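You operate a simulated robot arm through the tools that you are given. There is no shell and no other tool. Be economical: measure what you need, move in short steps, check, and stop when the job is done.

The job below is to be done with a simulated robot arm. You get a single attempt, and the scene is never put back.

## Task
Fold both rod ends of the striped napkin in and lay the spoon on it.
Fine: Move the purple bowl off the napkin to the grey place mat. Use the blue spoon. Pinch, break and dent nothing; leave nothing switched on.

The check looks at the end state, three seconds after you hand in, the way a careful person would. Anything else that was tipped, shoved, dropped, spilled or broken makes it a failure. Flat cloth is picked up by pressing the open fingertips on it (5 to 10 N) and closing them slowly along it; thin cloth reads only 2 to 8 mm in the jaws.

## Robot
A 6-joint arm with a two-finger parallel gripper, fixed in place. Base frame: the origin is at the foot of the arm, x ahead of it, y to its left, z up; the work surface is at about z = 0.75. Readings come in m, rad, newtons and seconds.
With the tool pointing down near the work surface it reaches from about 0.16 to 0.74 m from the base axis. Its first joint turns from -2.897 to 2.897 rad. Payload 3.91 kg.
The tool frame sits at the grasp point between the pads (the TCP): z along the fingers, y along the line on which they close. The tips reach 0.03 m beyond it. The gripper opens to 0.11 m. The fingers are 0.02 m wide and 0.01 m thick; the gripper's body (0.048 by 0.112 m) begins 0.055 m behind the TCP.
Orientation is that of the tool frame in the base frame, as a unit quaternion [x, y, z, w]. With the fingers straight down and closing along the base's y, the tool's x points along the base's -x, its y along +y and its z along -z.

## Interface
- The arm moves only by the tool apply_moves. Its argument "steps" is a list of rows, each a list of 7 numbers: the turn, a rotation vector about the tool's x, y, z in rad, then the shift along the tool's x, y, z in m, then the opening, from 0 (shut) to 1 (fully open). In form: [[rx, ry, rz, dx, dy, dz, fingers], ...]. A call has 1 to 20 rows; each row is the pose to reach, as a shift and turn from the pose commanded when the call began, along the tool's axes at that moment. Rows are played at 5 a second. More than 0.05 m and 0.15 rad between two rows, or a gripper value outside its range, and nothing of the call is played. Where a pose cannot be reached the arm comes as near as it can. A force on the tool above 80 N (or 10 N above the force at the start of the call, whichever is more), or a blocked arm, ends the call early, and 0.2 s more pass. Each finger travels about 0.045 m/s and halts on what it meets, pressing with about 39 N; the grip force reading is that of the motor and also rises with nothing between the fingers. The clock runs only during rows and for 0.2 s after the last one: add rows that repeat a pose to give the fingers time. It gives the time, the measured TCP pose, the force on the tool (base axes), the opening and the grip force at its end, in the units of the frame above (readings bear some noise).
- Cameras (640 x 400 px; columns grow to the right, rows downward): "scene" is fixed at [0.0482, 0.6463, 1.3274]; the picture's right is [-0.55, -0.83, 0.00], its down [-0.43, 0.29, -0.86] and it looks along [0.71, -0.47, -0.52] (base axes); focal length 333 px, centre (320, 200). "wrist" rides on the gripper at [0.071, 0.022, -0.107] in the tool frame; the picture's right is [-0.29, 0.96, 0.00], its down [-0.76, -0.23, -0.61] and it looks along [-0.58, -0.18, 0.79] (tool axes); focal length 243 px, centre (320, 200). There is no depth. A picture from a camera that has moved, and an enlarged one, comes with that camera's place and axes in the base frame and with its lens. The place of the scene camera against the robot may be out by one fixed shift of up to 0.012 m in any direction.
- capture(camera): a new picture of that camera. It takes no simulated time.
- raise_lower(by): slides the trunk up (or, below 0, down) by that many m; the arm rides with it, the base frame stays. It gives what a move gives, with no picture.
- inspect(camera, box): a new picture of the part [left, top, right, bottom] of that camera's present view, enlarged. It takes no simulated time.
- hand_in(): hands the job in; it is judged then, once.

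Work in short steps. Places have to be worked out from the pictures, the camera data and where the tool is seen: move nearer, look again, correct. Check each grasp and each placing, and mend what went wrong. You have 120 turns and 68 pictures in all, those below and enlarged ones among them. Open the gripper and draw the arm clear of the work before you hand the job in, unless the task says otherwise; then end with one line.

The tools are called as a command line: name --pt "numbers of a row" for each row, then --argument value for the rest, lists and objects as JSON in quotes. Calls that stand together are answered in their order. apply_moves: Moves the arm, as the interface text tells. Its arguments: {"type":"object","properties":{"steps":{"type":"array"}},"required":["steps"]} The other tools are called the same way: raise_lower (by) slides the trunk up or down; capture (camera) takes a picture; inspect (camera, box) takes an enlarged picture of a part of a camera's view; hand_in () hands the job in.

At the start:

```text
time: 0.0
tool_pos: [0.4375, 0.1697, 1.035]
orientation: [0.0, 1.0, 0.0, 0.0]
wrist_force: [-0.1, -0.1, 0.1]
finger_gap: 0.1103
finger_force: 0.0
trunk travel left (down, up): [-0.525, 0.065]
```

scene: 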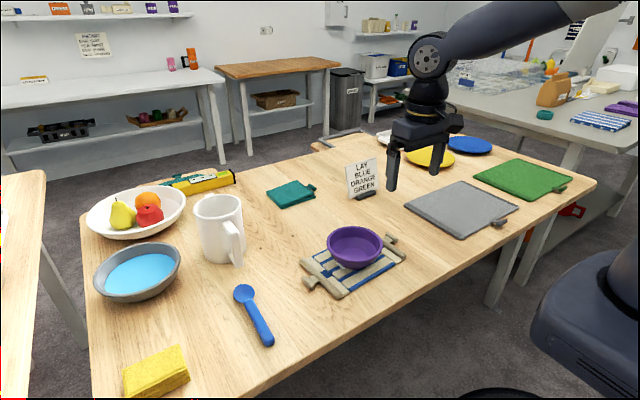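
wrist: 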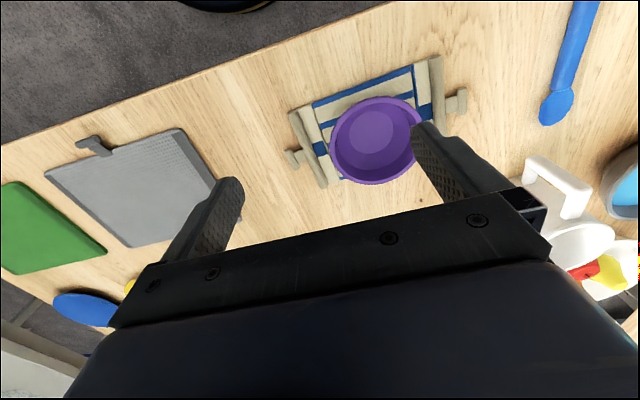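

I'll look closely at the napkin, bowl, spoon and sign first.

inspect --camera "scene" --box '[280, 210, 430, 304]'

inspect --camera "wrist" --box '[260, 30, 500, 200]'

inspect --camera "scene" --box '[330, 130, 570, 280]'

```text
4.26 times, centred on (355, 257) of scene
camera zoom: at [0.0482, 0.6463, 1.3274], right [-0.55, -0.83, 0.0], down [-0.43, 0.29, -0.86], along [0.71, -0.47, -0.52], focal length 1416 px, centre (171, -43)
```

zoom: 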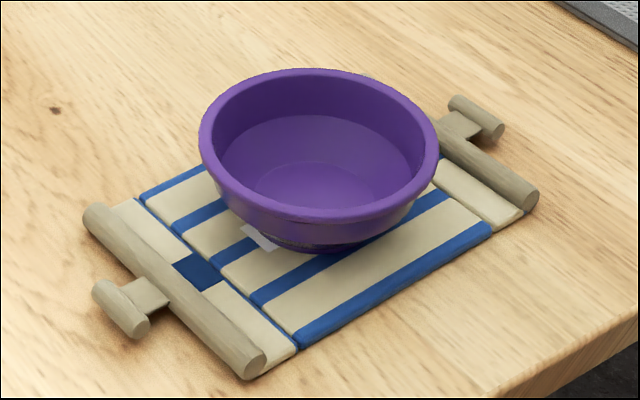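

```text
2.35 times, centred on (380, 115) of wrist
camera zoom: at [0.367, 0.1906, 1.1414], right [0.29, 0.96, 0.0], down [0.76, -0.23, 0.61], along [0.58, -0.18, -0.79], focal length 571 px, centre (179, 400)
```

zoom: 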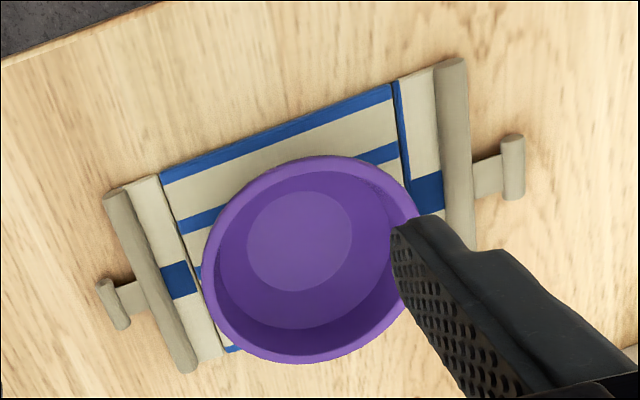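

```text
2.67 times, centred on (450, 205) of scene
camera zoom: at [0.0482, 0.6463, 1.3274], right [-0.55, -0.83, 0.0], down [-0.43, 0.29, -0.86], along [0.71, -0.47, -0.52], focal length 887 px, centre (-27, 187)
```

zoom: 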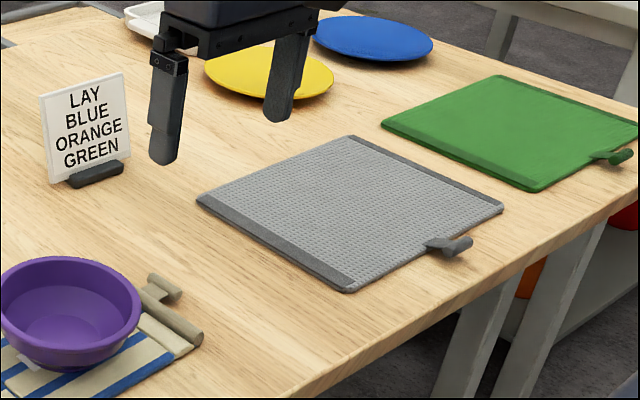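

The bowl's rim centre is near (0.531, 0.224, 0.81) with a radius of about 0.067. The grey mat is centred near (0.55, -0.22). I'll move above the bowl's right rim and look from closer.

apply_moves --pt "0 0 0 -0.03 -0.003 0.035 0.6" --pt "0 0 0 -0.06 -0.008 0.07 0.6" --pt "0 0 0 -0.0925 -0.0117 0.1 0.6" --pt "0 0 0 -0.0925 -0.0117 0.125 0.6" --pt "0 0 0 -0.0925 -0.0117 0.125 0.6"

capture --camera "wrist"

inspect --camera "scene" --box '[280, 150, 440, 300]'

```text
time: 1.2
tool_pos: [0.5286, 0.1573, 0.911]
orientation: [0.0, 1.0, -0.001, 0.0]
wrist_force: [0.7, -0.5, -0.9]
finger_gap: 0.0658
finger_force: 0.1
trunk travel left (down, up): [-0.525, 0.065]
```

```text
62 pictures are left
camera wrist: at [0.4579, 0.1785, 1.0176], right [0.29, 0.96, 0.0], down [0.76, -0.23, 0.61], along [0.58, -0.18, -0.79], focal length 243 px, centre (320, 200)
```

wrist: 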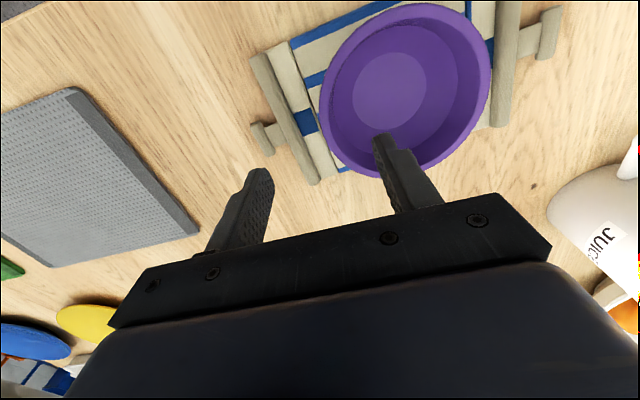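

```text
2.67 times, centred on (360, 225) of scene
camera zoom: at [0.0482, 0.6463, 1.3274], right [-0.55, -0.83, 0.0], down [-0.43, 0.29, -0.86], along [0.71, -0.47, -0.52], focal length 887 px, centre (213, 133)
```

zoom: 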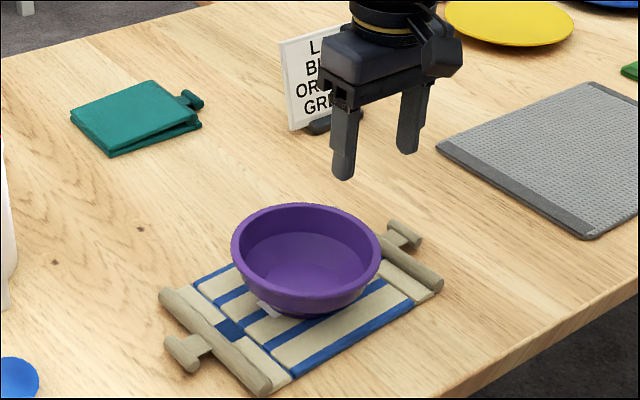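

The bowl centre is confirmed at about (0.531, 0.225), so its right rim is near y=0.159. I'll tilt 0.2 rad to match the wall and lower with one finger inside and one outside.

apply_moves --pt "-0.1 0 0 0 0 0.02 0.5" --pt "-0.2 0 0 0 0 0.045 0.5" --pt "-0.2 0 0 0 0 0.065 0.5" --pt "-0.2 0 0 0 0 0.078 0.5" --pt "-0.2 0 0 0 0 0.078 0.5"

inspect --camera "scene" --box '[290, 180, 430, 280]'

capture --camera "wrist"

```text
time: 2.4
tool_pos: [0.5274, 0.1581, 0.8323]
orientation: [0.0, 0.995, 0.1, 0.0]
wrist_force: [0.5, -0.3, -0.4]
finger_gap: 0.0548
finger_force: 0.1
trunk travel left (down, up): [-0.525, 0.065]
```

```text
4.00 times, centred on (360, 230) of scene
camera zoom: at [0.0482, 0.6463, 1.3274], right [-0.55, -0.83, 0.0], down [-0.43, 0.29, -0.86], along [0.71, -0.47, -0.52], focal length 1331 px, centre (160, 80)
```

zoom: 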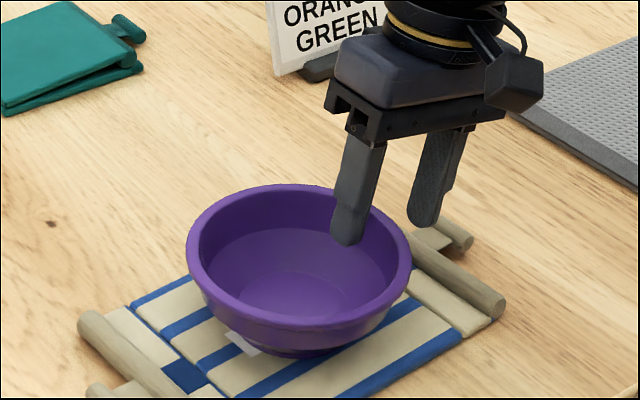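

```text
59 pictures are left
camera wrist: at [0.4588, 0.157, 0.9409], right [0.29, 0.94, 0.19], down [0.76, -0.35, 0.55], along [0.58, -0.02, -0.81], focal length 243 px, centre (320, 200)
```

wrist: 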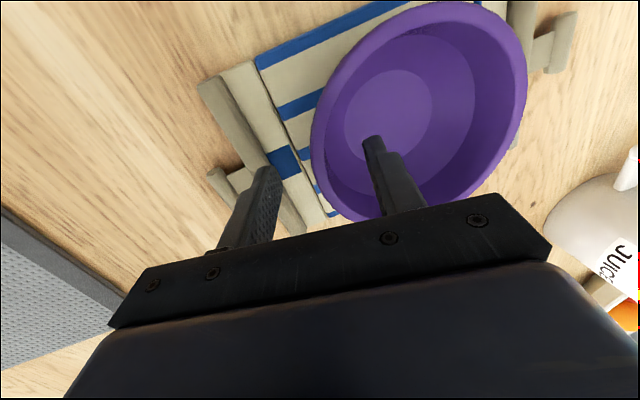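

The fingers straddle the rim well. I'll lower 12 mm and close gently in stages.

apply_moves --pt "0 0 0 0 0 0.012 0.5" --pt "0 0 0 0 0 0.012 0.3" --pt "0 0 0 0 0 0.012 0.2" --pt "0 0 0 0 0 0.012 0.13" --pt "0 0 0 0 0 0.012 0.09" --pt "0 0 0 0 0 0.012 0.06" --pt "0 0 0 0 0 0.012 0.04" --pt "0 0 0 0 0 0.012 0.04"

inspect --camera "scene" --box '[290, 180, 430, 280]'

```text
time: 4.2
tool_pos: [0.5318, 0.1606, 0.8221]
orientation: [0.001, 0.995, 0.1, 0.002]
wrist_force: [9.5, 3.6, 17.1]
finger_gap: 0.0153
finger_force: 39.2
trunk travel left (down, up): [-0.525, 0.065]
```

```text
4.00 times, centred on (360, 230) of scene
camera zoom: at [0.0482, 0.6463, 1.3274], right [-0.55, -0.83, 0.0], down [-0.43, 0.29, -0.86], along [0.71, -0.47, -0.52], focal length 1331 px, centre (160, 80)
```

zoom: 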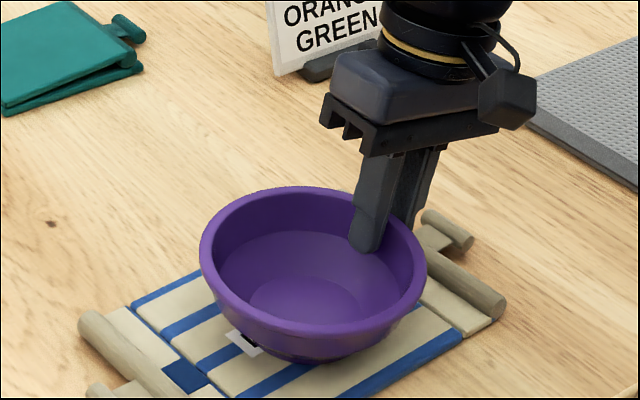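

The grip is firm on the wall at a 15 mm gap, and the bowl is slightly tilted. I'll ease the squeeze and lift a little to check the hold.

apply_moves --pt "0 0 0 0 0 0 0.09" --pt "0 0 0 0 0 -0.01 0.09" --pt "0 0 0 0 0 -0.025 0.09" --pt "0 0 0 0 0 -0.04 0.09" --pt "0 0 0 0 0 -0.04 0.09"

inspect --camera "scene" --box '[280, 150, 440, 300]'

```text
time: 5.4
tool_pos: [0.5296, 0.1531, 0.8597]
orientation: [-0.001, 0.995, 0.099, 0.0]
wrist_force: [0.8, 1.2, -1.5]
finger_gap: 0.0114
finger_force: 38.8
trunk travel left (down, up): [-0.525, 0.065]
```

```text
2.67 times, centred on (360, 225) of scene
camera zoom: at [0.0482, 0.6463, 1.3274], right [-0.55, -0.83, 0.0], down [-0.43, 0.29, -0.86], along [0.71, -0.47, -0.52], focal length 887 px, centre (213, 133)
```

zoom: 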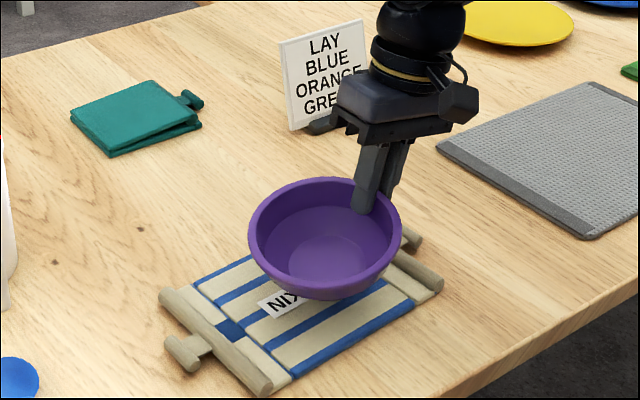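

The bowl is held and clear, and it was covering a note on the napkin that I'll read next. I'm carrying the bowl to the grey mat.

apply_moves --pt "0 0 0 0 0.008 -0.039 0.09" --pt "0 0 0 -0.002 -0.0361 -0.048 0.09" --pt "0 0 0 -0.004 -0.0802 -0.0569 0.09" --pt "0 0 0 -0.006 -0.1243 -0.0659 0.09" --pt "0 0 0 -0.008 -0.1684 -0.0748 0.09" --pt "0 0 0 -0.01 -0.2125 -0.0838 0.09" --pt "0 0 0 -0.012 -0.2566 -0.0927 0.09" --pt "0 0 0 -0.014 -0.3007 -0.1017 0.09" --pt "0 0 0 -0.016 -0.3448 -0.1106 0.09" --pt "0 0 0 -0.018 -0.3889 -0.1196 0.09" --pt "0 0 0 -0.02 -0.4256 -0.127 0.09" --pt "0 0 0 -0.02 -0.4256 -0.127 0.09"

inspect --camera "scene" --box '[280, 130, 560, 305]'

inspect --camera "scene" --box '[290, 220, 420, 301]'

```text
time: 8.0
tool_pos: [0.5504, -0.2902, 0.8982]
orientation: [0.001, 0.995, 0.1, 0.0]
wrist_force: [-0.1, -0.9, -2.0]
finger_gap: 0.0109
finger_force: 39.0
trunk travel left (down, up): [-0.525, 0.065]
```

```text
2.29 times, centred on (420, 218) of scene
camera zoom: at [0.0482, 0.6463, 1.3274], right [-0.55, -0.83, 0.0], down [-0.43, 0.29, -0.86], along [0.71, -0.47, -0.52], focal length 760 px, centre (91, 160)
```

zoom: 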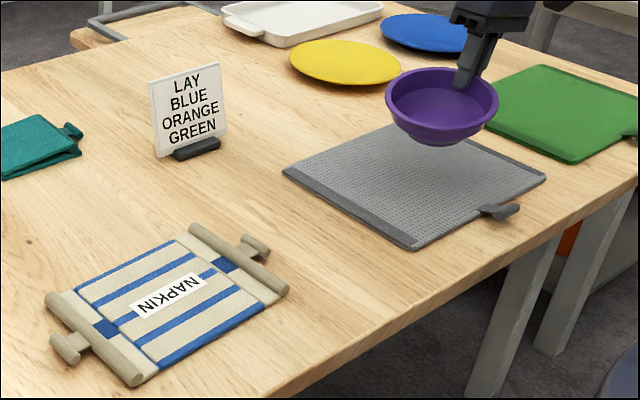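

```text
4.92 times, centred on (355, 260) of scene
camera zoom: at [0.0482, 0.6463, 1.3274], right [-0.55, -0.83, 0.0], down [-0.43, 0.29, -0.86], along [0.71, -0.47, -0.52], focal length 1638 px, centre (148, -98)
```

zoom: 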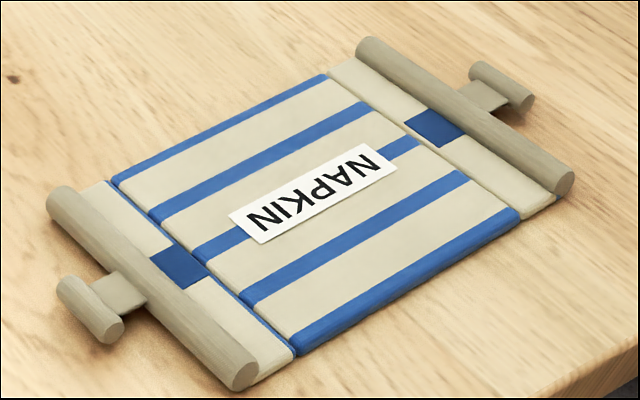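

The note just says "NAPKIN". The bowl is over the grey mat, so I'll lower it carefully while watching the force.

apply_moves --pt "0 0 0 0 -0.004 0.0196 0.09" --pt "0 0 0 0 -0.008 0.0392 0.09" --pt "0 0 0 0 -0.0119 0.0588 0.09" --pt "0 0 0 0 -0.0131 0.0647 0.09" --pt "0 0 0 0 -0.0139 0.0686 0.09" --pt "0 0 0 0 -0.0139 0.0686 0.09"

inspect --camera "scene" --box '[390, 130, 560, 240]'

```text
time: 9.4
tool_pos: [0.5504, -0.2899, 0.8305]
orientation: [0.0, 0.995, 0.099, 0.001]
wrist_force: [1.8, -9.0, 14.4]
finger_gap: 0.0131
finger_force: 39.2
trunk travel left (down, up): [-0.525, 0.065]
```

```text
3.64 times, centred on (475, 185) of scene
camera zoom: at [0.0482, 0.6463, 1.3274], right [-0.55, -0.83, 0.0], down [-0.43, 0.29, -0.86], along [0.71, -0.47, -0.52], focal length 1210 px, centre (-244, 254)
```

zoom: 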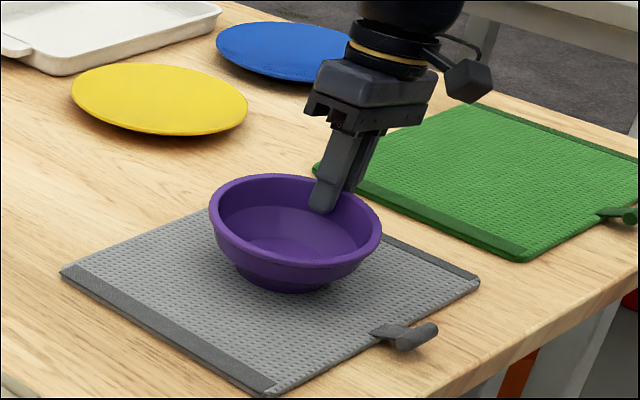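

It's in contact with about 14 N up, sitting on the mat. I'll open the fingers gradually and withdraw along the tool axis.

apply_moves --pt "0 0 0 0 0 0 0.13" --pt "0 0 0 0 0 0 0.2" --pt "0 0 0 0 0 0 0.35" --pt "0 0 0 0 0 0 0.5" --pt "0 0 0 0 0 0 0.5" --pt "0 0 0 0 0 -0.03 0.5" --pt "0 0 0 0 0 -0.07 0.5" --pt "0.1 0 0 0 0 -0.11 0.5" --pt "0.2 0 0 0 0 -0.15 0.5"

inspect --camera "scene" --box '[390, 130, 560, 240]'

```text
time: 11.4
tool_pos: [0.549, -0.3183, 0.9765]
orientation: [0.0, 1.0, -0.001, -0.001]
wrist_force: [0.3, 0.5, 0.4]
finger_gap: 0.055
finger_force: 0.2
trunk travel left (down, up): [-0.525, 0.065]
```

```text
3.64 times, centred on (475, 185) of scene
camera zoom: at [0.0482, 0.6463, 1.3274], right [-0.55, -0.83, 0.0], down [-0.43, 0.29, -0.86], along [0.71, -0.47, -0.52], focal length 1210 px, centre (-244, 254)
```

zoom: 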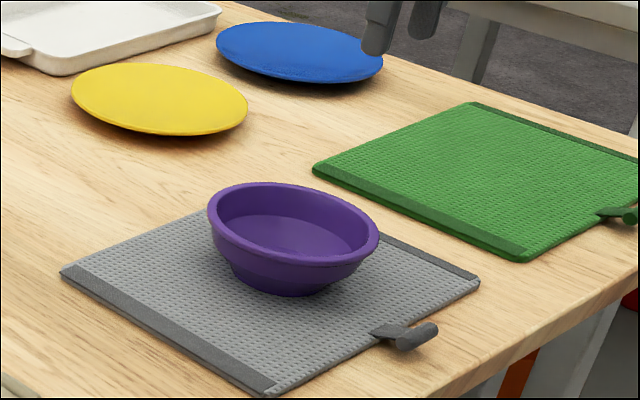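

The bowl stands on the mat. Next is the left rod's T-handle near (0.525, 0.363). I'll turn the gripper 90° so it closes along x across the bar ends, and travel there at a safe height.

apply_moves --pt "0 0 -0.105 0.0017 0.0455 0 0.5" --pt "0 0 -0.21 0.0033 0.091 0 0.5" --pt "0 0 -0.314 0.005 0.1364 0 0.5" --pt "0 0 -0.419 0.0067 0.1819 0 0.5" --pt "0 0 -0.524 0.0083 0.2273 0 0.5" --pt "0 0 -0.628 0.01 0.2728 0 0.5" --pt "0 0 -0.733 0.0117 0.3183 0 0.5" --pt "0 0 -0.838 0.0133 0.3637 0 0.5" --pt "0 0 -0.942 0.015 0.4092 0 0.5" --pt "0 0 -1.047 0.0167 0.4547 0 0.5" --pt "0 0 -1.152 0.0183 0.5001 0.0 0.5" --pt "0 0 -1.257 0.02 0.5456 0.01 0.5" --pt "0 0 -1.361 0.0217 0.5911 0.02 0.5" --pt "0 0 -1.466 0.0233 0.6365 0.035 0.5" --pt "0 0 -1.571 0.025 0.682 0.05 0.5" --pt "0 0 -1.571 0.025 0.682 0.07 0.5" --pt "0 0 -1.571 0.025 0.682 0.07 0.5"

capture --camera "wrist"

capture --camera "scene"

```text
time: 15.0
tool_pos: [0.5247, 0.3606, 0.9042]
orientation: [-0.706, 0.708, -0.001, 0.0]
wrist_force: [-0.1, 0.1, -0.7]
finger_gap: 0.055
finger_force: 0.1
trunk travel left (down, up): [-0.525, 0.065]
```

```text
52 pictures are left
camera wrist: at [0.5031, 0.2904, 1.0111], right [-0.96, 0.29, 0.0], down [0.23, 0.76, 0.61], along [0.18, 0.58, -0.79], focal length 243 px, centre (320, 200)
```

wrist: 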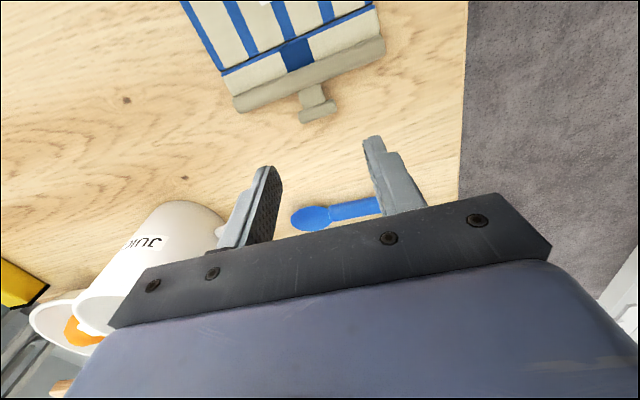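

```text
51 pictures are left
```

scene: 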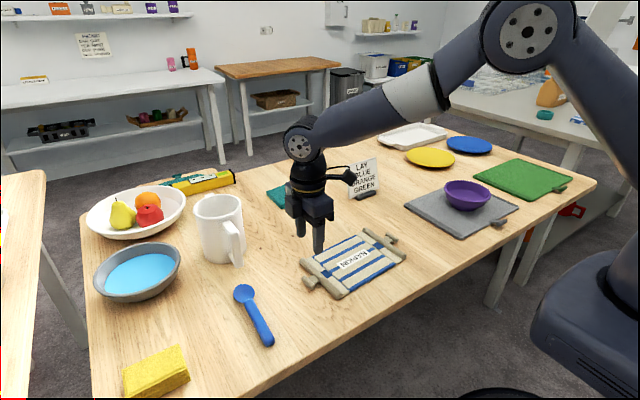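

The wrist view puts the handle crossbar at about (0.529, 0.368), 35 mm long, with the hinge near y≈0.302. I'll lower to 20 mm above final depth and check.

apply_moves --pt "0 0 0 -0.0075 -0.0045 0.03 0.5" --pt "0 0 0 -0.0075 -0.0045 0.06 0.5" --pt "0 0 0 -0.0075 -0.0045 0.09 0.5" --pt "0 0 0 -0.0075 -0.0045 0.1 0.5" --pt "0 0 0 -0.0075 -0.0045 0.1 0.5"

inspect --camera "wrist" --box '[200, 20, 460, 190]'

inspect --camera "scene" --box '[260, 220, 400, 310]'

```text
time: 16.2
tool_pos: [0.5303, 0.3685, 0.805]
orientation: [-0.707, 0.707, 0.0, 0.0]
wrist_force: [0.1, 0.1, 0.0]
finger_gap: 0.0551
finger_force: 0.0
trunk travel left (down, up): [-0.525, 0.065]
```

```text
2.35 times, centred on (330, 105) of wrist
camera zoom: at [0.5083, 0.2973, 0.9114], right [-0.96, 0.29, 0.0], down [0.23, 0.76, 0.61], along [0.18, 0.58, -0.79], focal length 571 px, centre (296, 424)
```

zoom: 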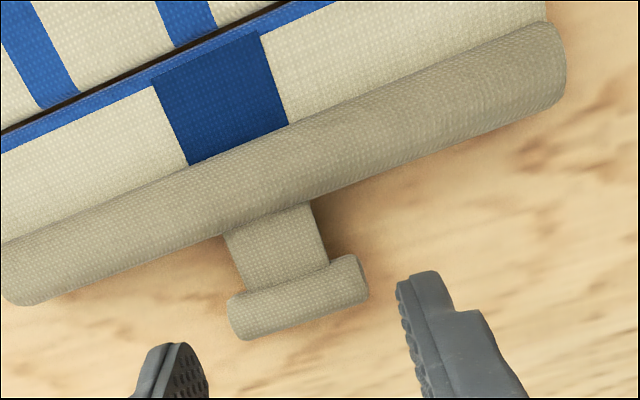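

```text
4.44 times, centred on (330, 265) of scene
camera zoom: at [0.0482, 0.6463, 1.3274], right [-0.55, -0.83, 0.0], down [-0.43, 0.29, -0.86], along [0.71, -0.47, -0.52], focal length 1478 px, centre (276, -89)
```

zoom: 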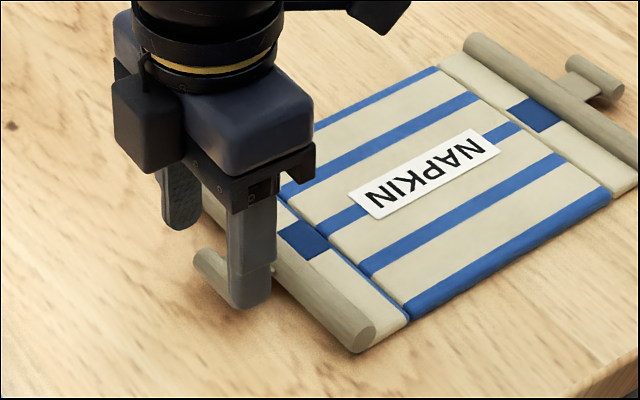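

The bar is centred at about (0.529, 0.3655), 40 mm long and turned about 3.5°. I'll correct for that, lower until the tips are 3 mm off the table, and close on the bar ends.

apply_moves --pt "0 0 -0.06 0.003 0.001 0.01 0.5" --pt "0 0 -0.06 0.003 0.001 0.021 0.5" --pt "0 0 -0.06 0.003 0.001 0.021 0.45" --pt "0 0 -0.06 0.003 0.001 0.021 0.4" --pt "0 0 -0.06 0.003 0.001 0.021 0.36" --pt "0 0 -0.06 0.003 0.001 0.021 0.32" --pt "0 0 -0.06 0.003 0.001 0.021 0.3" --pt "0 0 -0.06 0.003 0.001 0.021 0.3"

inspect --camera "wrist" --box '[200, 20, 460, 190]'

```text
time: 18.0
tool_pos: [0.53, 0.366, 0.7862]
orientation: [0.727, -0.686, 0.0, 0.0]
wrist_force: [-0.4, -0.4, 0.5]
finger_gap: 0.0423
finger_force: 38.9
trunk travel left (down, up): [-0.525, 0.065]
```

```text
2.35 times, centred on (330, 105) of wrist
camera zoom: at [0.5121, 0.2927, 0.8921], right [-0.97, 0.23, 0.0], down [0.18, 0.77, 0.61], along [0.14, 0.59, -0.79], focal length 571 px, centre (296, 424)
```

zoom: 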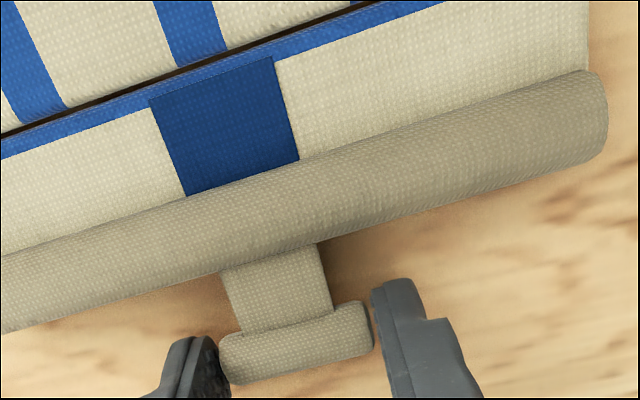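

The bar is gripped with a 42 mm gap. I'll raise the flap along an arc of radius 66 mm about the hinge, first to 60°, and check.

apply_moves --pt "0 0 0 0.0006 0 -0.0086 0.3" --pt "0 0 0 0.0022 0 -0.0171 0.3" --pt "0 0 0 0.005 0 -0.0253 0.3" --pt "0 0 0 0.0088 0 -0.033 0.3" --pt "0 0 0 0.0136 0 -0.0402 0.3" --pt "0 0 0 0.0193 0 -0.0467 0.3" --pt "0 0 0 0.0258 0 -0.0524 0.3" --pt "0 0 0 0.033 0 -0.0572 0.3"

capture --camera "wrist"

inspect --camera "scene" --box '[260, 200, 420, 310]'

```text
time: 19.8
tool_pos: [0.5315, 0.3346, 0.8423]
orientation: [0.728, -0.685, 0.0, 0.0]
wrist_force: [0.7, 0.9, -1.1]
finger_gap: 0.0421
finger_force: 38.7
trunk travel left (down, up): [-0.525, 0.065]
```

```text
47 pictures are left
camera wrist: at [0.5145, 0.2605, 0.9491], right [-0.97, 0.23, 0.0], down [0.18, 0.77, 0.61], along [0.14, 0.59, -0.79], focal length 243 px, centre (320, 200)
```

wrist: 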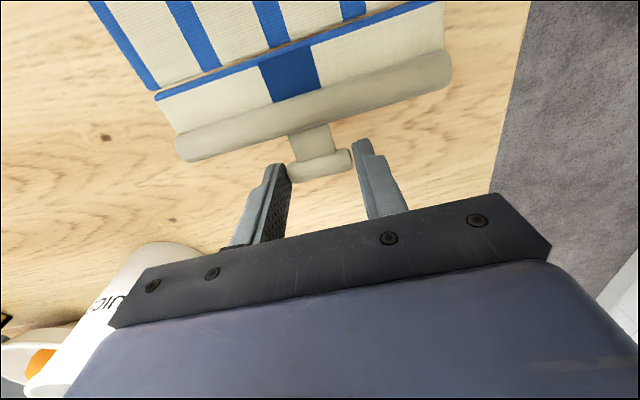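

```text
3.64 times, centred on (340, 255) of scene
camera zoom: at [0.0482, 0.6463, 1.3274], right [-0.55, -0.83, 0.0], down [-0.43, 0.29, -0.86], along [0.71, -0.47, -0.52], focal length 1210 px, centre (247, 0)
```

zoom: 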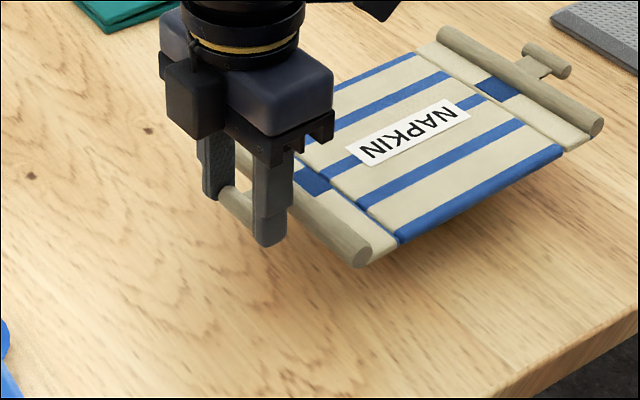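

The whole napkin lifted instead, because the grip doesn't let the bar pivot. I'll lower it back along the same path, release, and regrasp tilted so the gripper can rotate together with the flap.

apply_moves --pt "0 0 0 -0.0072 0 0.0048 0.3" --pt "0 0 0 -0.0137 0 0.0105 0.3" --pt "0 0 0 -0.0194 0 0.017 0.3" --pt "0 0 0 -0.0242 0 0.0242 0.3" --pt "0 0 0 -0.028 0 0.0319 0.3" --pt "0 0 0 -0.0308 0 0.0401 0.3" --pt "0 0 0 -0.0324 0 0.0486 0.3" --pt "0 0 0 -0.033 0 0.0567 0.3" --pt "0 0 0 -0.033 0 0.0567 0.3"

inspect --camera "scene" --box '[260, 200, 420, 310]'

```text
time: 21.8
tool_pos: [0.5281, 0.3678, 0.7874]
orientation: [0.728, -0.685, 0.0, -0.001]
wrist_force: [-0.4, 0.0, 5.2]
finger_gap: 0.0422
finger_force: 39.3
trunk travel left (down, up): [-0.525, 0.065]
```

```text
3.64 times, centred on (340, 255) of scene
camera zoom: at [0.0482, 0.6463, 1.3274], right [-0.55, -0.83, 0.0], down [-0.43, 0.29, -0.86], along [0.71, -0.47, -0.52], focal length 1210 px, centre (247, 0)
```

zoom: 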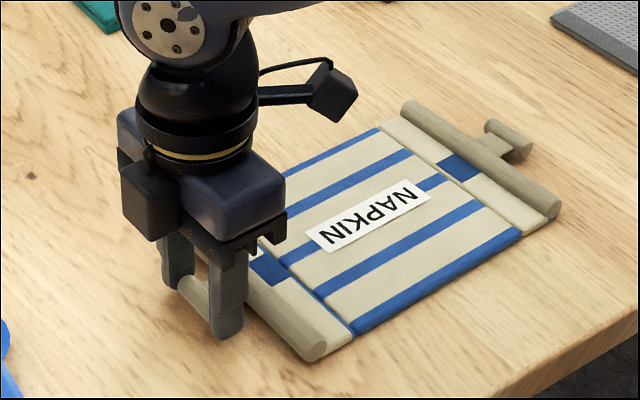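

The napkin is back flat. I'll release, rise, and flip the gripper 180° about vertical so the camera stays on top during the fold.

apply_moves --pt "0 0 0 0 0 0 0.4" --pt "0 0 0 0 0 0 0.52" --pt "0 0 0 0 0 -0.04 0.52" --pt "0 0 0 0 0 -0.08 0.52" --pt "0 0 0.14 0 0 -0.1 0.52" --pt "0 0 0.28 0 0 -0.1 0.52" --pt "0 0 0.42 0 0 -0.1 0.52" --pt "0 0 0.56 0 0 -0.1 0.52" --pt "0 0 0.7 0 0 -0.1 0.52" --pt "0 0 0.84 0 0 -0.1 0.52" --pt "0 0 0.98 0 0 -0.1 0.52" --pt "0 0 1.12 0 0 -0.1 0.52" --pt "0 0 1.26 0 0 -0.1 0.52" --pt "0 0 1.4 0 0 -0.1 0.52" --pt "0 0 1.54 0 0 -0.1 0.52" --pt "0 0 1.68 0 0 -0.1 0.52" --pt "0 0 1.82 0 0 -0.1 0.52" --pt "0 0 1.94 0 0 -0.1 0.52"

apply_moves --pt "0 0 0.14 0 0 0 0.52" --pt "0 0 0.28 0 0 0 0.52" --pt "0 0 0.42 0 0 0 0.52" --pt "0 0 0.56 0 0 0 0.52" --pt "0 0 0.7 0 0 0 0.52" --pt "0 0 0.84 0 0 0 0.52" --pt "0 0 0.98 0 0 0 0.52" --pt "0 0 1.09 0 0 0 0.52" --pt "0 0 1.2016 0 0 0 0.52" --pt "0 0 1.2016 0 0 0 0.52"

capture --camera "wrist"

```text
time: 25.6
tool_pos: [0.528, 0.3677, 0.8865]
orientation: [0.155, 0.988, 0.0, 0.0]
wrist_force: [0.3, 0.0, -0.9]
finger_gap: 0.0573
finger_force: 0.0
trunk travel left (down, up): [-0.525, 0.065]
```

```text
time: 27.8
tool_pos: [0.5295, 0.3678, 0.8857]
orientation: [0.686, 0.728, 0.0, -0.001]
wrist_force: [0.0, -0.7, -0.1]
finger_gap: 0.0573
finger_force: 0.1
trunk travel left (down, up): [-0.525, 0.065]
```

```text
44 pictures are left
camera wrist: at [0.5471, 0.4384, 0.9918], right [0.97, -0.23, 0.0], down [-0.19, -0.77, 0.61], along [-0.14, -0.59, -0.79], focal length 243 px, centre (320, 200)
```

wrist: 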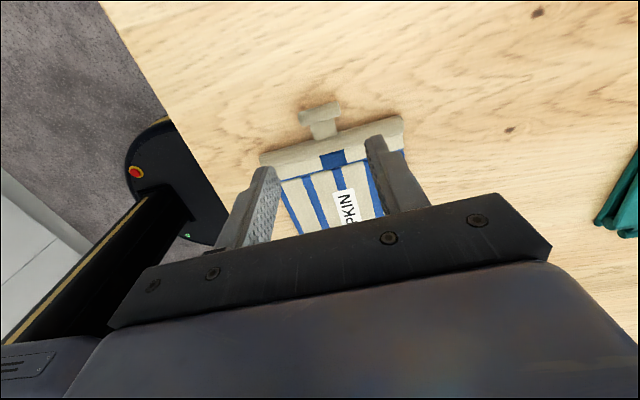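

The bar is confirmed at about (0.530, 0.367). I'll tilt -0.5 rad, so the body leans outward, then descend and close on the bar ends.

apply_moves --pt "0 -0.13 0 0.006 0 0.02 0.52" --pt "0 -0.26 0 0.0117 0 0.04 0.52" --pt "0 -0.39 0 0.0117 0 0.06 0.52" --pt "0 -0.5 0 0.0117 0 0.08 0.52" --pt "0 -0.5 0 0.0117 0 0.09 0.52" --pt "0 -0.5 0 0.0117 0 0.09 0.52"

inspect --camera "wrist" --box '[180, 20, 460, 195]'

inspect --camera "scene" --box '[240, 190, 400, 300]'

```text
time: 29.2
tool_pos: [0.5285, 0.3797, 0.7969]
orientation: [0.665, 0.705, -0.17, 0.181]
wrist_force: [0.3, -0.4, 0.0]
finger_gap: 0.0574
finger_force: 0.0
trunk travel left (down, up): [-0.525, 0.065]
```

```text
2.29 times, centred on (320, 108) of wrist
camera zoom: at [0.5435, 0.4928, 0.8552], right [0.97, -0.2, 0.14], down [-0.21, -0.39, 0.9], along [-0.12, -0.9, -0.42], focal length 555 px, centre (320, 411)
```

zoom: 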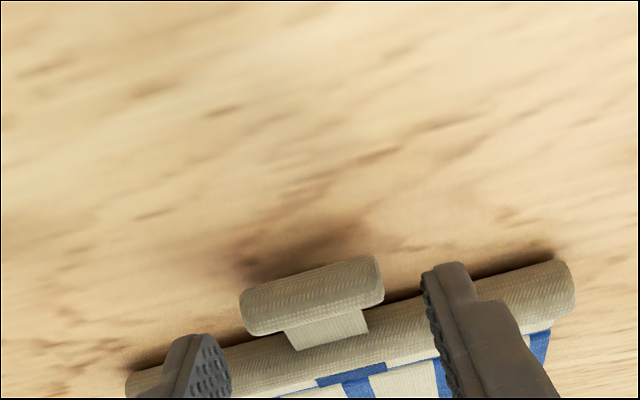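

```text
3.64 times, centred on (320, 245) of scene
camera zoom: at [0.0482, 0.6463, 1.3274], right [-0.55, -0.83, 0.0], down [-0.43, 0.29, -0.86], along [0.71, -0.47, -0.52], focal length 1210 px, centre (320, 36)
```

zoom: 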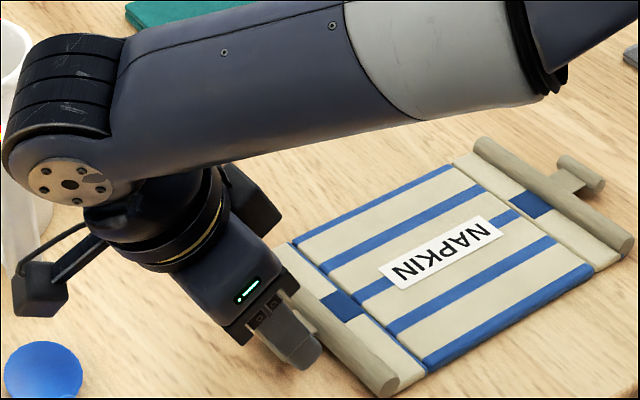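

The fingers are aligned with the bar (centre about z=0.762). I'll lower 10.5 mm more and close.

apply_moves --pt "0 0 0 0.005 0 0.0092 0.52" --pt "0 0 0 0.005 0 0.0092 0.45" --pt "0 0 0 0.005 0 0.0092 0.4" --pt "0 0 0 0.005 0 0.0092 0.36" --pt "0 0 0 0.005 0 0.0092 0.32" --pt "0 0 0 0.005 0 0.0092 0.3" --pt "0 0 0 0.005 0 0.0092 0.3"

inspect --camera "wrist" --box '[180, 20, 460, 195]'

```text
time: 30.8
tool_pos: [0.5298, 0.3797, 0.7864]
orientation: [0.663, 0.706, -0.169, 0.181]
wrist_force: [0.1, 0.4, -0.4]
finger_gap: 0.0421
finger_force: 39.1
trunk travel left (down, up): [-0.525, 0.065]
```

```text
2.29 times, centred on (320, 108) of wrist
camera zoom: at [0.5436, 0.493, 0.8446], right [0.97, -0.2, 0.14], down [-0.21, -0.39, 0.9], along [-0.12, -0.9, -0.42], focal length 555 px, centre (320, 411)
```

zoom: 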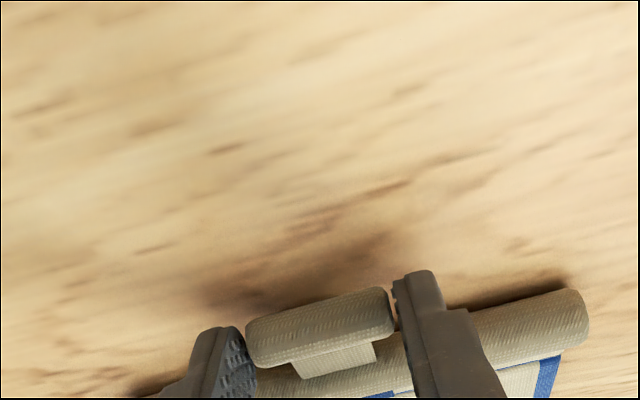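

The bar is held. I'll rotate the gripper together with the flap about the hinge (y≈0.3005, z≈0.757), first by 0.65 rad.

apply_moves --pt "0 0.13 0 -0.0087 0 -0.0066 0.3" --pt "0 0.26 0 -0.0182 0 -0.0121 0.3" --pt "0 0.39 0 -0.0284 0 -0.0163 0.3" --pt "0 0.52 0 -0.039 0 -0.0191 0.3" --pt "0 0.65 0 -0.0498 0 -0.0205 0.3" --pt "0 0.65 0 -0.0498 0 -0.0205 0.3"

inspect --camera "scene" --box '[260, 190, 420, 300]'

```text
time: 32.2
tool_pos: [0.5318, 0.3457, 0.8266]
orientation: [0.684, 0.726, 0.052, -0.055]
wrist_force: [-1.3, 0.0, 0.0]
finger_gap: 0.0421
finger_force: 39.1
trunk travel left (down, up): [-0.525, 0.065]
```

```text
3.64 times, centred on (340, 245) of scene
camera zoom: at [0.0482, 0.6463, 1.3274], right [-0.55, -0.83, 0.0], down [-0.43, 0.29, -0.86], along [0.71, -0.47, -0.52], focal length 1210 px, centre (247, 36)
```

zoom: 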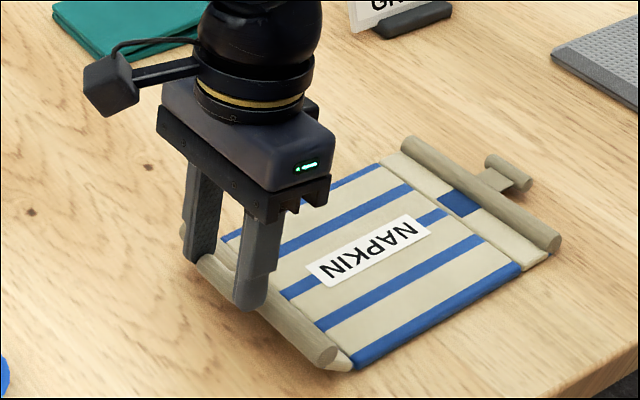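

The flap is folding while the rest stays flat. I'll continue another 0.65 rad.

apply_moves --pt "0 0.13 0 -0.0087 0 -0.0066 0.3" --pt "0 0.26 0 -0.0182 0 -0.0121 0.3" --pt "0 0.39 0 -0.0284 0 -0.0163 0.3" --pt "0 0.52 0 -0.039 0 -0.0191 0.3" --pt "0 0.65 0 -0.0498 0 -0.0205 0.3" --pt "0 0.65 0 -0.0498 0 -0.0205 0.3"

inspect --camera "scene" --box '[260, 190, 420, 300]'

```text
time: 33.6
tool_pos: [0.5329, 0.2923, 0.8393]
orientation: [0.631, 0.67, 0.268, -0.284]
wrist_force: [-0.8, -0.3, 2.1]
finger_gap: 0.0422
finger_force: 38.8
trunk travel left (down, up): [-0.525, 0.065]
```

```text
3.64 times, centred on (340, 245) of scene
camera zoom: at [0.0482, 0.6463, 1.3274], right [-0.55, -0.83, 0.0], down [-0.43, 0.29, -0.86], along [0.71, -0.47, -0.52], focal length 1210 px, centre (247, 36)
```

zoom: 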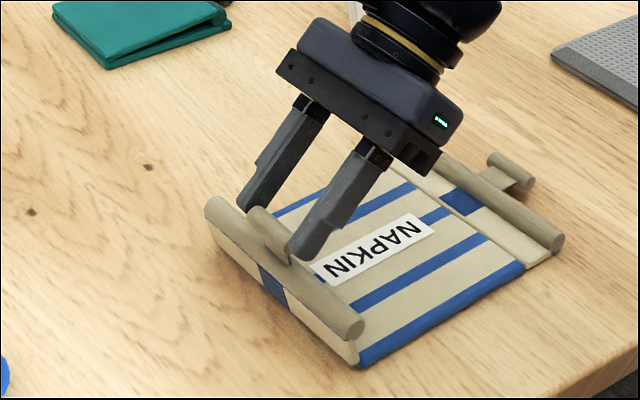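

That worked well. I'll continue another 0.52 rad, past vertical.

apply_moves --pt "0 0.13 0 -0.0087 0 -0.0066 0.3" --pt "0 0.26 0 -0.0182 0 -0.0121 0.3" --pt "0 0.39 0 -0.0284 0 -0.0163 0.3" --pt "0 0.52 0 -0.039 0 -0.0191 0.3" --pt "0 0.52 0 -0.039 0 -0.0191 0.3"

inspect --camera "scene" --box '[260, 190, 420, 300]'

```text
time: 34.8
tool_pos: [0.5354, 0.2517, 0.8264]
orientation: [0.541, 0.575, 0.42, -0.447]
wrist_force: [-0.3, -0.3, 0.2]
finger_gap: 0.042
finger_force: 38.8
trunk travel left (down, up): [-0.525, 0.065]
```

```text
3.64 times, centred on (340, 245) of scene
camera zoom: at [0.0482, 0.6463, 1.3274], right [-0.55, -0.83, 0.0], down [-0.43, 0.29, -0.86], along [0.71, -0.47, -0.52], focal length 1210 px, centre (247, 36)
```

zoom: 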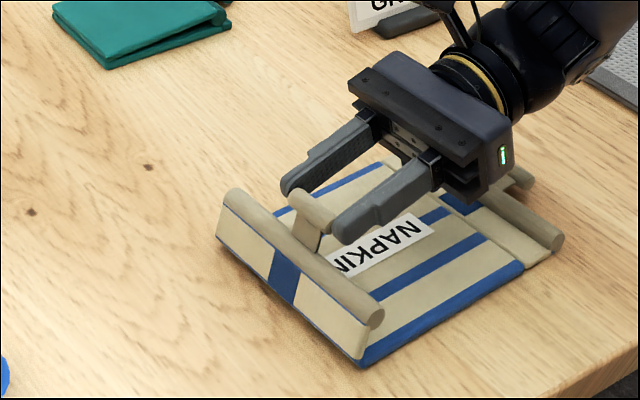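

It's past vertical. I'll open the fingers and see whether the flap falls in by itself, then rise.

apply_moves --pt "0 0 0 0 0 0 0.4" --pt "0 0 0 0 0 0 0.52" --pt "0 0 0 0 0 0 0.52" --pt "0 0 0 0.01 0 -0.02 0.52" --pt "0 0 0 0.04 0 -0.04 0.52" --pt "0 -0.13 0 0.07 0 -0.06 0.52" --pt "0 -0.26 0 0.1 0 -0.08 0.52" --pt "0 -0.39 0 0.12 0 -0.1 0.52" --pt "0 -0.52 0 0.12 0 -0.1 0.52" --pt "0 -0.65 0 0.12 0 -0.1 0.52" --pt "0 -0.78 0 0.12 0 -0.1 0.52" --pt "0 -0.91 0 0.12 0 -0.1 0.52" --pt "0 -1.04 0 0.12 0 -0.1 0.52" --pt "0 -1.17 0 0.12 0 -0.1 0.52" --pt "0 -1.32 0 0.12 0 -0.1 0.52"

inspect --camera "scene" --box '[260, 170, 440, 300]'

capture --camera "wrist"

```text
time: 38.0
tool_pos: [0.5399, 0.1856, 0.9666]
orientation: [0.686, 0.728, -0.001, 0.0]
wrist_force: [0.7, 0.1, -0.6]
finger_gap: 0.0571
finger_force: 0.1
trunk travel left (down, up): [-0.525, 0.065]
```

```text
3.08 times, centred on (350, 235) of scene
camera zoom: at [0.0482, 0.6463, 1.3274], right [-0.55, -0.83, 0.0], down [-0.43, 0.29, -0.86], along [0.71, -0.47, -0.52], focal length 1024 px, centre (228, 92)
```

zoom: 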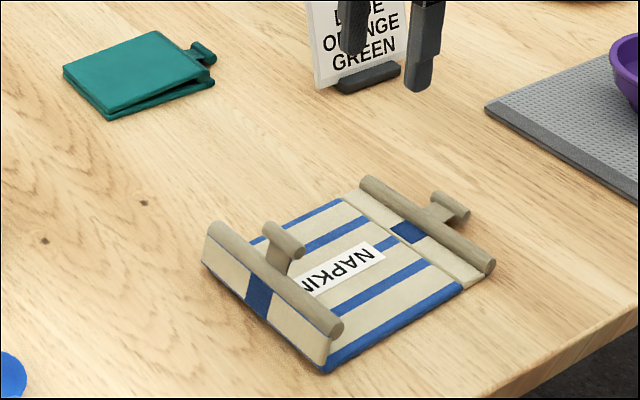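

```text
36 pictures are left
camera wrist: at [0.5579, 0.2564, 1.0727], right [0.97, -0.23, 0.0], down [-0.19, -0.77, 0.61], along [-0.14, -0.59, -0.79], focal length 243 px, centre (320, 200)
```

wrist: 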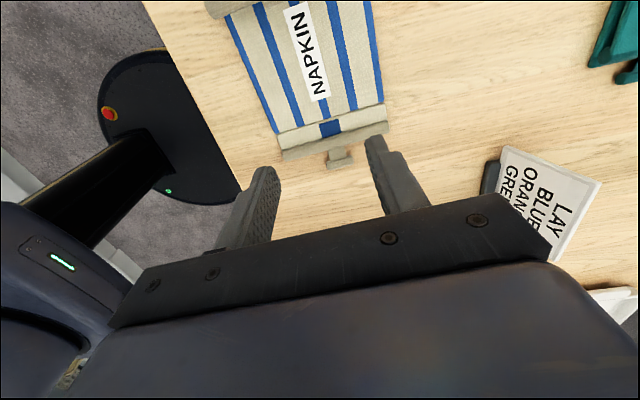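

The hinge friction holds the flap at about 110°, so I'll push it down. With fingers closed I'll come down outside it at y≈0.315 and then sweep it inward and down.

apply_moves --pt "0 0 0 0.045 0 0 0.2" --pt "0 0 0 0.09 0.001 0 0.0" --pt "0 0 0 0.13 0.001 0.0 0.0" --pt "0 0 0 0.13 0.001 0.045 0.0" --pt "0 0 0 0.13 0.001 0.09 0.0" --pt "0 0 0 0.13 0.001 0.137 0.0" --pt "0 0 0 0.13 0.001 0.137 0.0"

inspect --camera "scene" --box '[260, 170, 440, 300]'

```text
time: 39.6
tool_pos: [0.5294, 0.3158, 0.8327]
orientation: [0.686, 0.728, 0.0, 0.0]
wrist_force: [0.8, -0.1, -0.8]
finger_gap: 0.0001
finger_force: 38.0
trunk travel left (down, up): [-0.525, 0.065]
```

```text
3.08 times, centred on (350, 235) of scene
camera zoom: at [0.0482, 0.6463, 1.3274], right [-0.55, -0.83, 0.0], down [-0.43, 0.29, -0.86], along [0.71, -0.47, -0.52], focal length 1024 px, centre (228, 92)
```

zoom: 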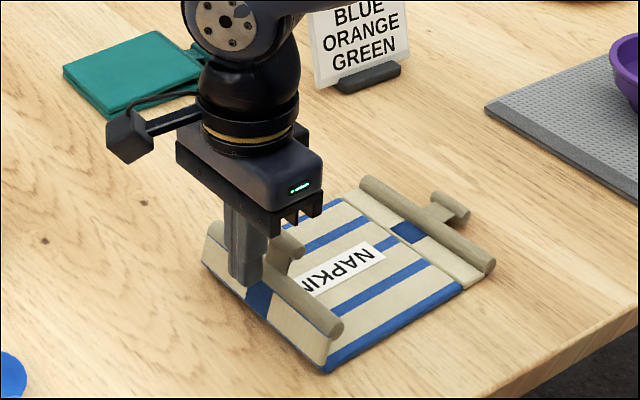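

The fingers are in place outside the flap. I'll sweep inward and down along the arc.

apply_moves --pt "0 0 0 -0.01 0 0.002 0" --pt "0 0 0 -0.02 0 0.003 0" --pt "0 0 0 -0.03 0 0.005 0" --pt "0 0 0 -0.04 0 0.008 0" --pt "0 0 0 -0.048 0 0.014 0" --pt "0 0 0 -0.055 0 0.021 0" --pt "0 0 0 -0.06 0 0.028 0" --pt "0 0 0 -0.063 0 0.033 0" --pt "0 0 0 -0.063 0 0.033 0"

inspect --camera "scene" --box '[260, 170, 440, 300]'

```text
time: 41.6
tool_pos: [0.5365, 0.2532, 0.7979]
orientation: [0.685, 0.728, 0.0, 0.0]
wrist_force: [0.5, -0.4, 0.6]
finger_gap: 0.0
finger_force: 37.7
trunk travel left (down, up): [-0.525, 0.065]
```

```text
3.08 times, centred on (350, 235) of scene
camera zoom: at [0.0482, 0.6463, 1.3274], right [-0.55, -0.83, 0.0], down [-0.43, 0.29, -0.86], along [0.71, -0.47, -0.52], focal length 1024 px, centre (228, 92)
```

zoom: 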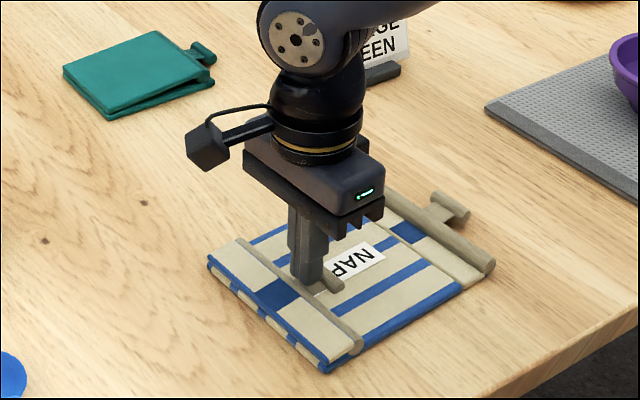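

The left flap is folded flat. I'll press lightly to settle it, lift, and flip the gripper for the right side.

apply_moves --pt "0 0 0 0 0 0.003 0" --pt "0 0 0 0 0 0.006 0" --pt "0 0 0 0 0 0.006 0"

apply_moves --pt "0 0 0 0 0 -0.03 0.0" --pt "0 0 0 0 0 -0.07 0.2" --pt "0 0 0 0.0 0 -0.11 0.4" --pt "0 0 -0.14 -0.02 0 -0.12 0.52" --pt "0 0 -0.28 -0.04 0 -0.12 0.52" --pt "0 0 -0.42 -0.06 0 -0.12 0.52" --pt "0 0 -0.56 -0.08 0 -0.12 0.52" --pt "0 0 -0.7 -0.1 0 -0.12 0.52" --pt "0 0 -0.84 -0.12 0 -0.12 0.52" --pt "0 0 -0.98 -0.14 0 -0.12 0.52" --pt "0 0 -1.12 -0.16 0 -0.12 0.52" --pt "0 0 -1.26 -0.17 0 -0.12 0.52" --pt "0 0 -1.4 -0.17 0 -0.12 0.52" --pt "0 0 -1.5416 -0.17 0 -0.12 0.52"

apply_moves --pt "0 0 -0.14 0 0 0 0.52" --pt "0 0 -0.28 0 0 0 0.52" --pt "0 0 -0.42 0 0 0 0.52" --pt "0 0 -0.56 0 0 0 0.52" --pt "0 0 -0.7 0 0 0 0.52" --pt "0 0 -0.84 0 0 0 0.52" --pt "0 0 -0.98 0 0 0 0.52" --pt "0 0 -1.12 0 0 0 0.52" --pt "0 0 -1.26 0 0 0 0.52" --pt "0 0 -1.4 0 0 0 0.52" --pt "0 0 -1.5 0 0 0 0.52" --pt "0 0 -1.6 0 0 0 0.52" --pt "0 0 -1.6 0 0 0 0.52"

capture --camera "wrist"

inspect --camera "scene" --box '[260, 170, 440, 300]'

```text
time: 42.4
tool_pos: [0.5365, 0.2521, 0.7936]
orientation: [0.686, 0.728, 0.002, 0.0]
wrist_force: [-5.6, -4.1, 24.8]
finger_gap: 0.0
finger_force: 38.1
trunk travel left (down, up): [-0.525, 0.065]
```

```text
time: 45.4
tool_pos: [0.5471, 0.0814, 0.911]
orientation: [-0.017, 1.0, -0.001, 0.001]
wrist_force: [0.3, 0.1, -0.1]
finger_gap: 0.0574
finger_force: 0.1
trunk travel left (down, up): [-0.525, 0.065]
```

```text
time: 48.2
tool_pos: [0.5459, 0.0813, 0.9108]
orientation: [0.729, -0.685, 0.0, 0.001]
wrist_force: [0.2, -0.2, -0.4]
finger_gap: 0.0576
finger_force: 0.0
trunk travel left (down, up): [-0.525, 0.065]
```

```text
33 pictures are left
camera wrist: at [0.5299, 0.0088, 1.0172], right [-0.97, 0.23, 0.0], down [0.18, 0.77, 0.61], along [0.14, 0.59, -0.79], focal length 243 px, centre (320, 200)
```

wrist: 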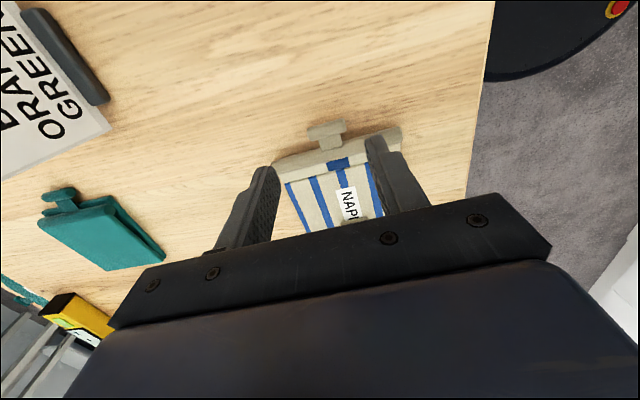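

```text
3.08 times, centred on (350, 235) of scene
camera zoom: at [0.0482, 0.6463, 1.3274], right [-0.55, -0.83, 0.0], down [-0.43, 0.29, -0.86], along [0.71, -0.47, -0.52], focal length 1024 px, centre (228, 92)
```

zoom: 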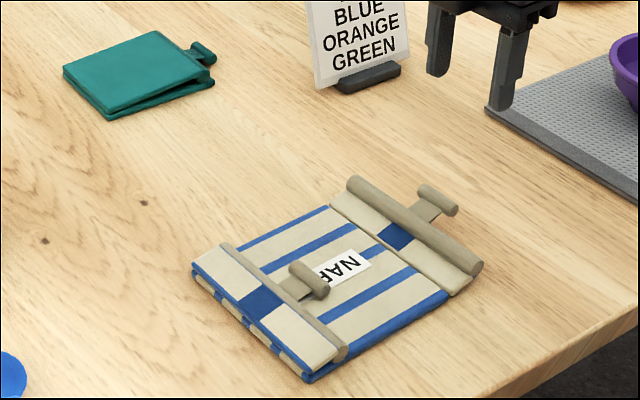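

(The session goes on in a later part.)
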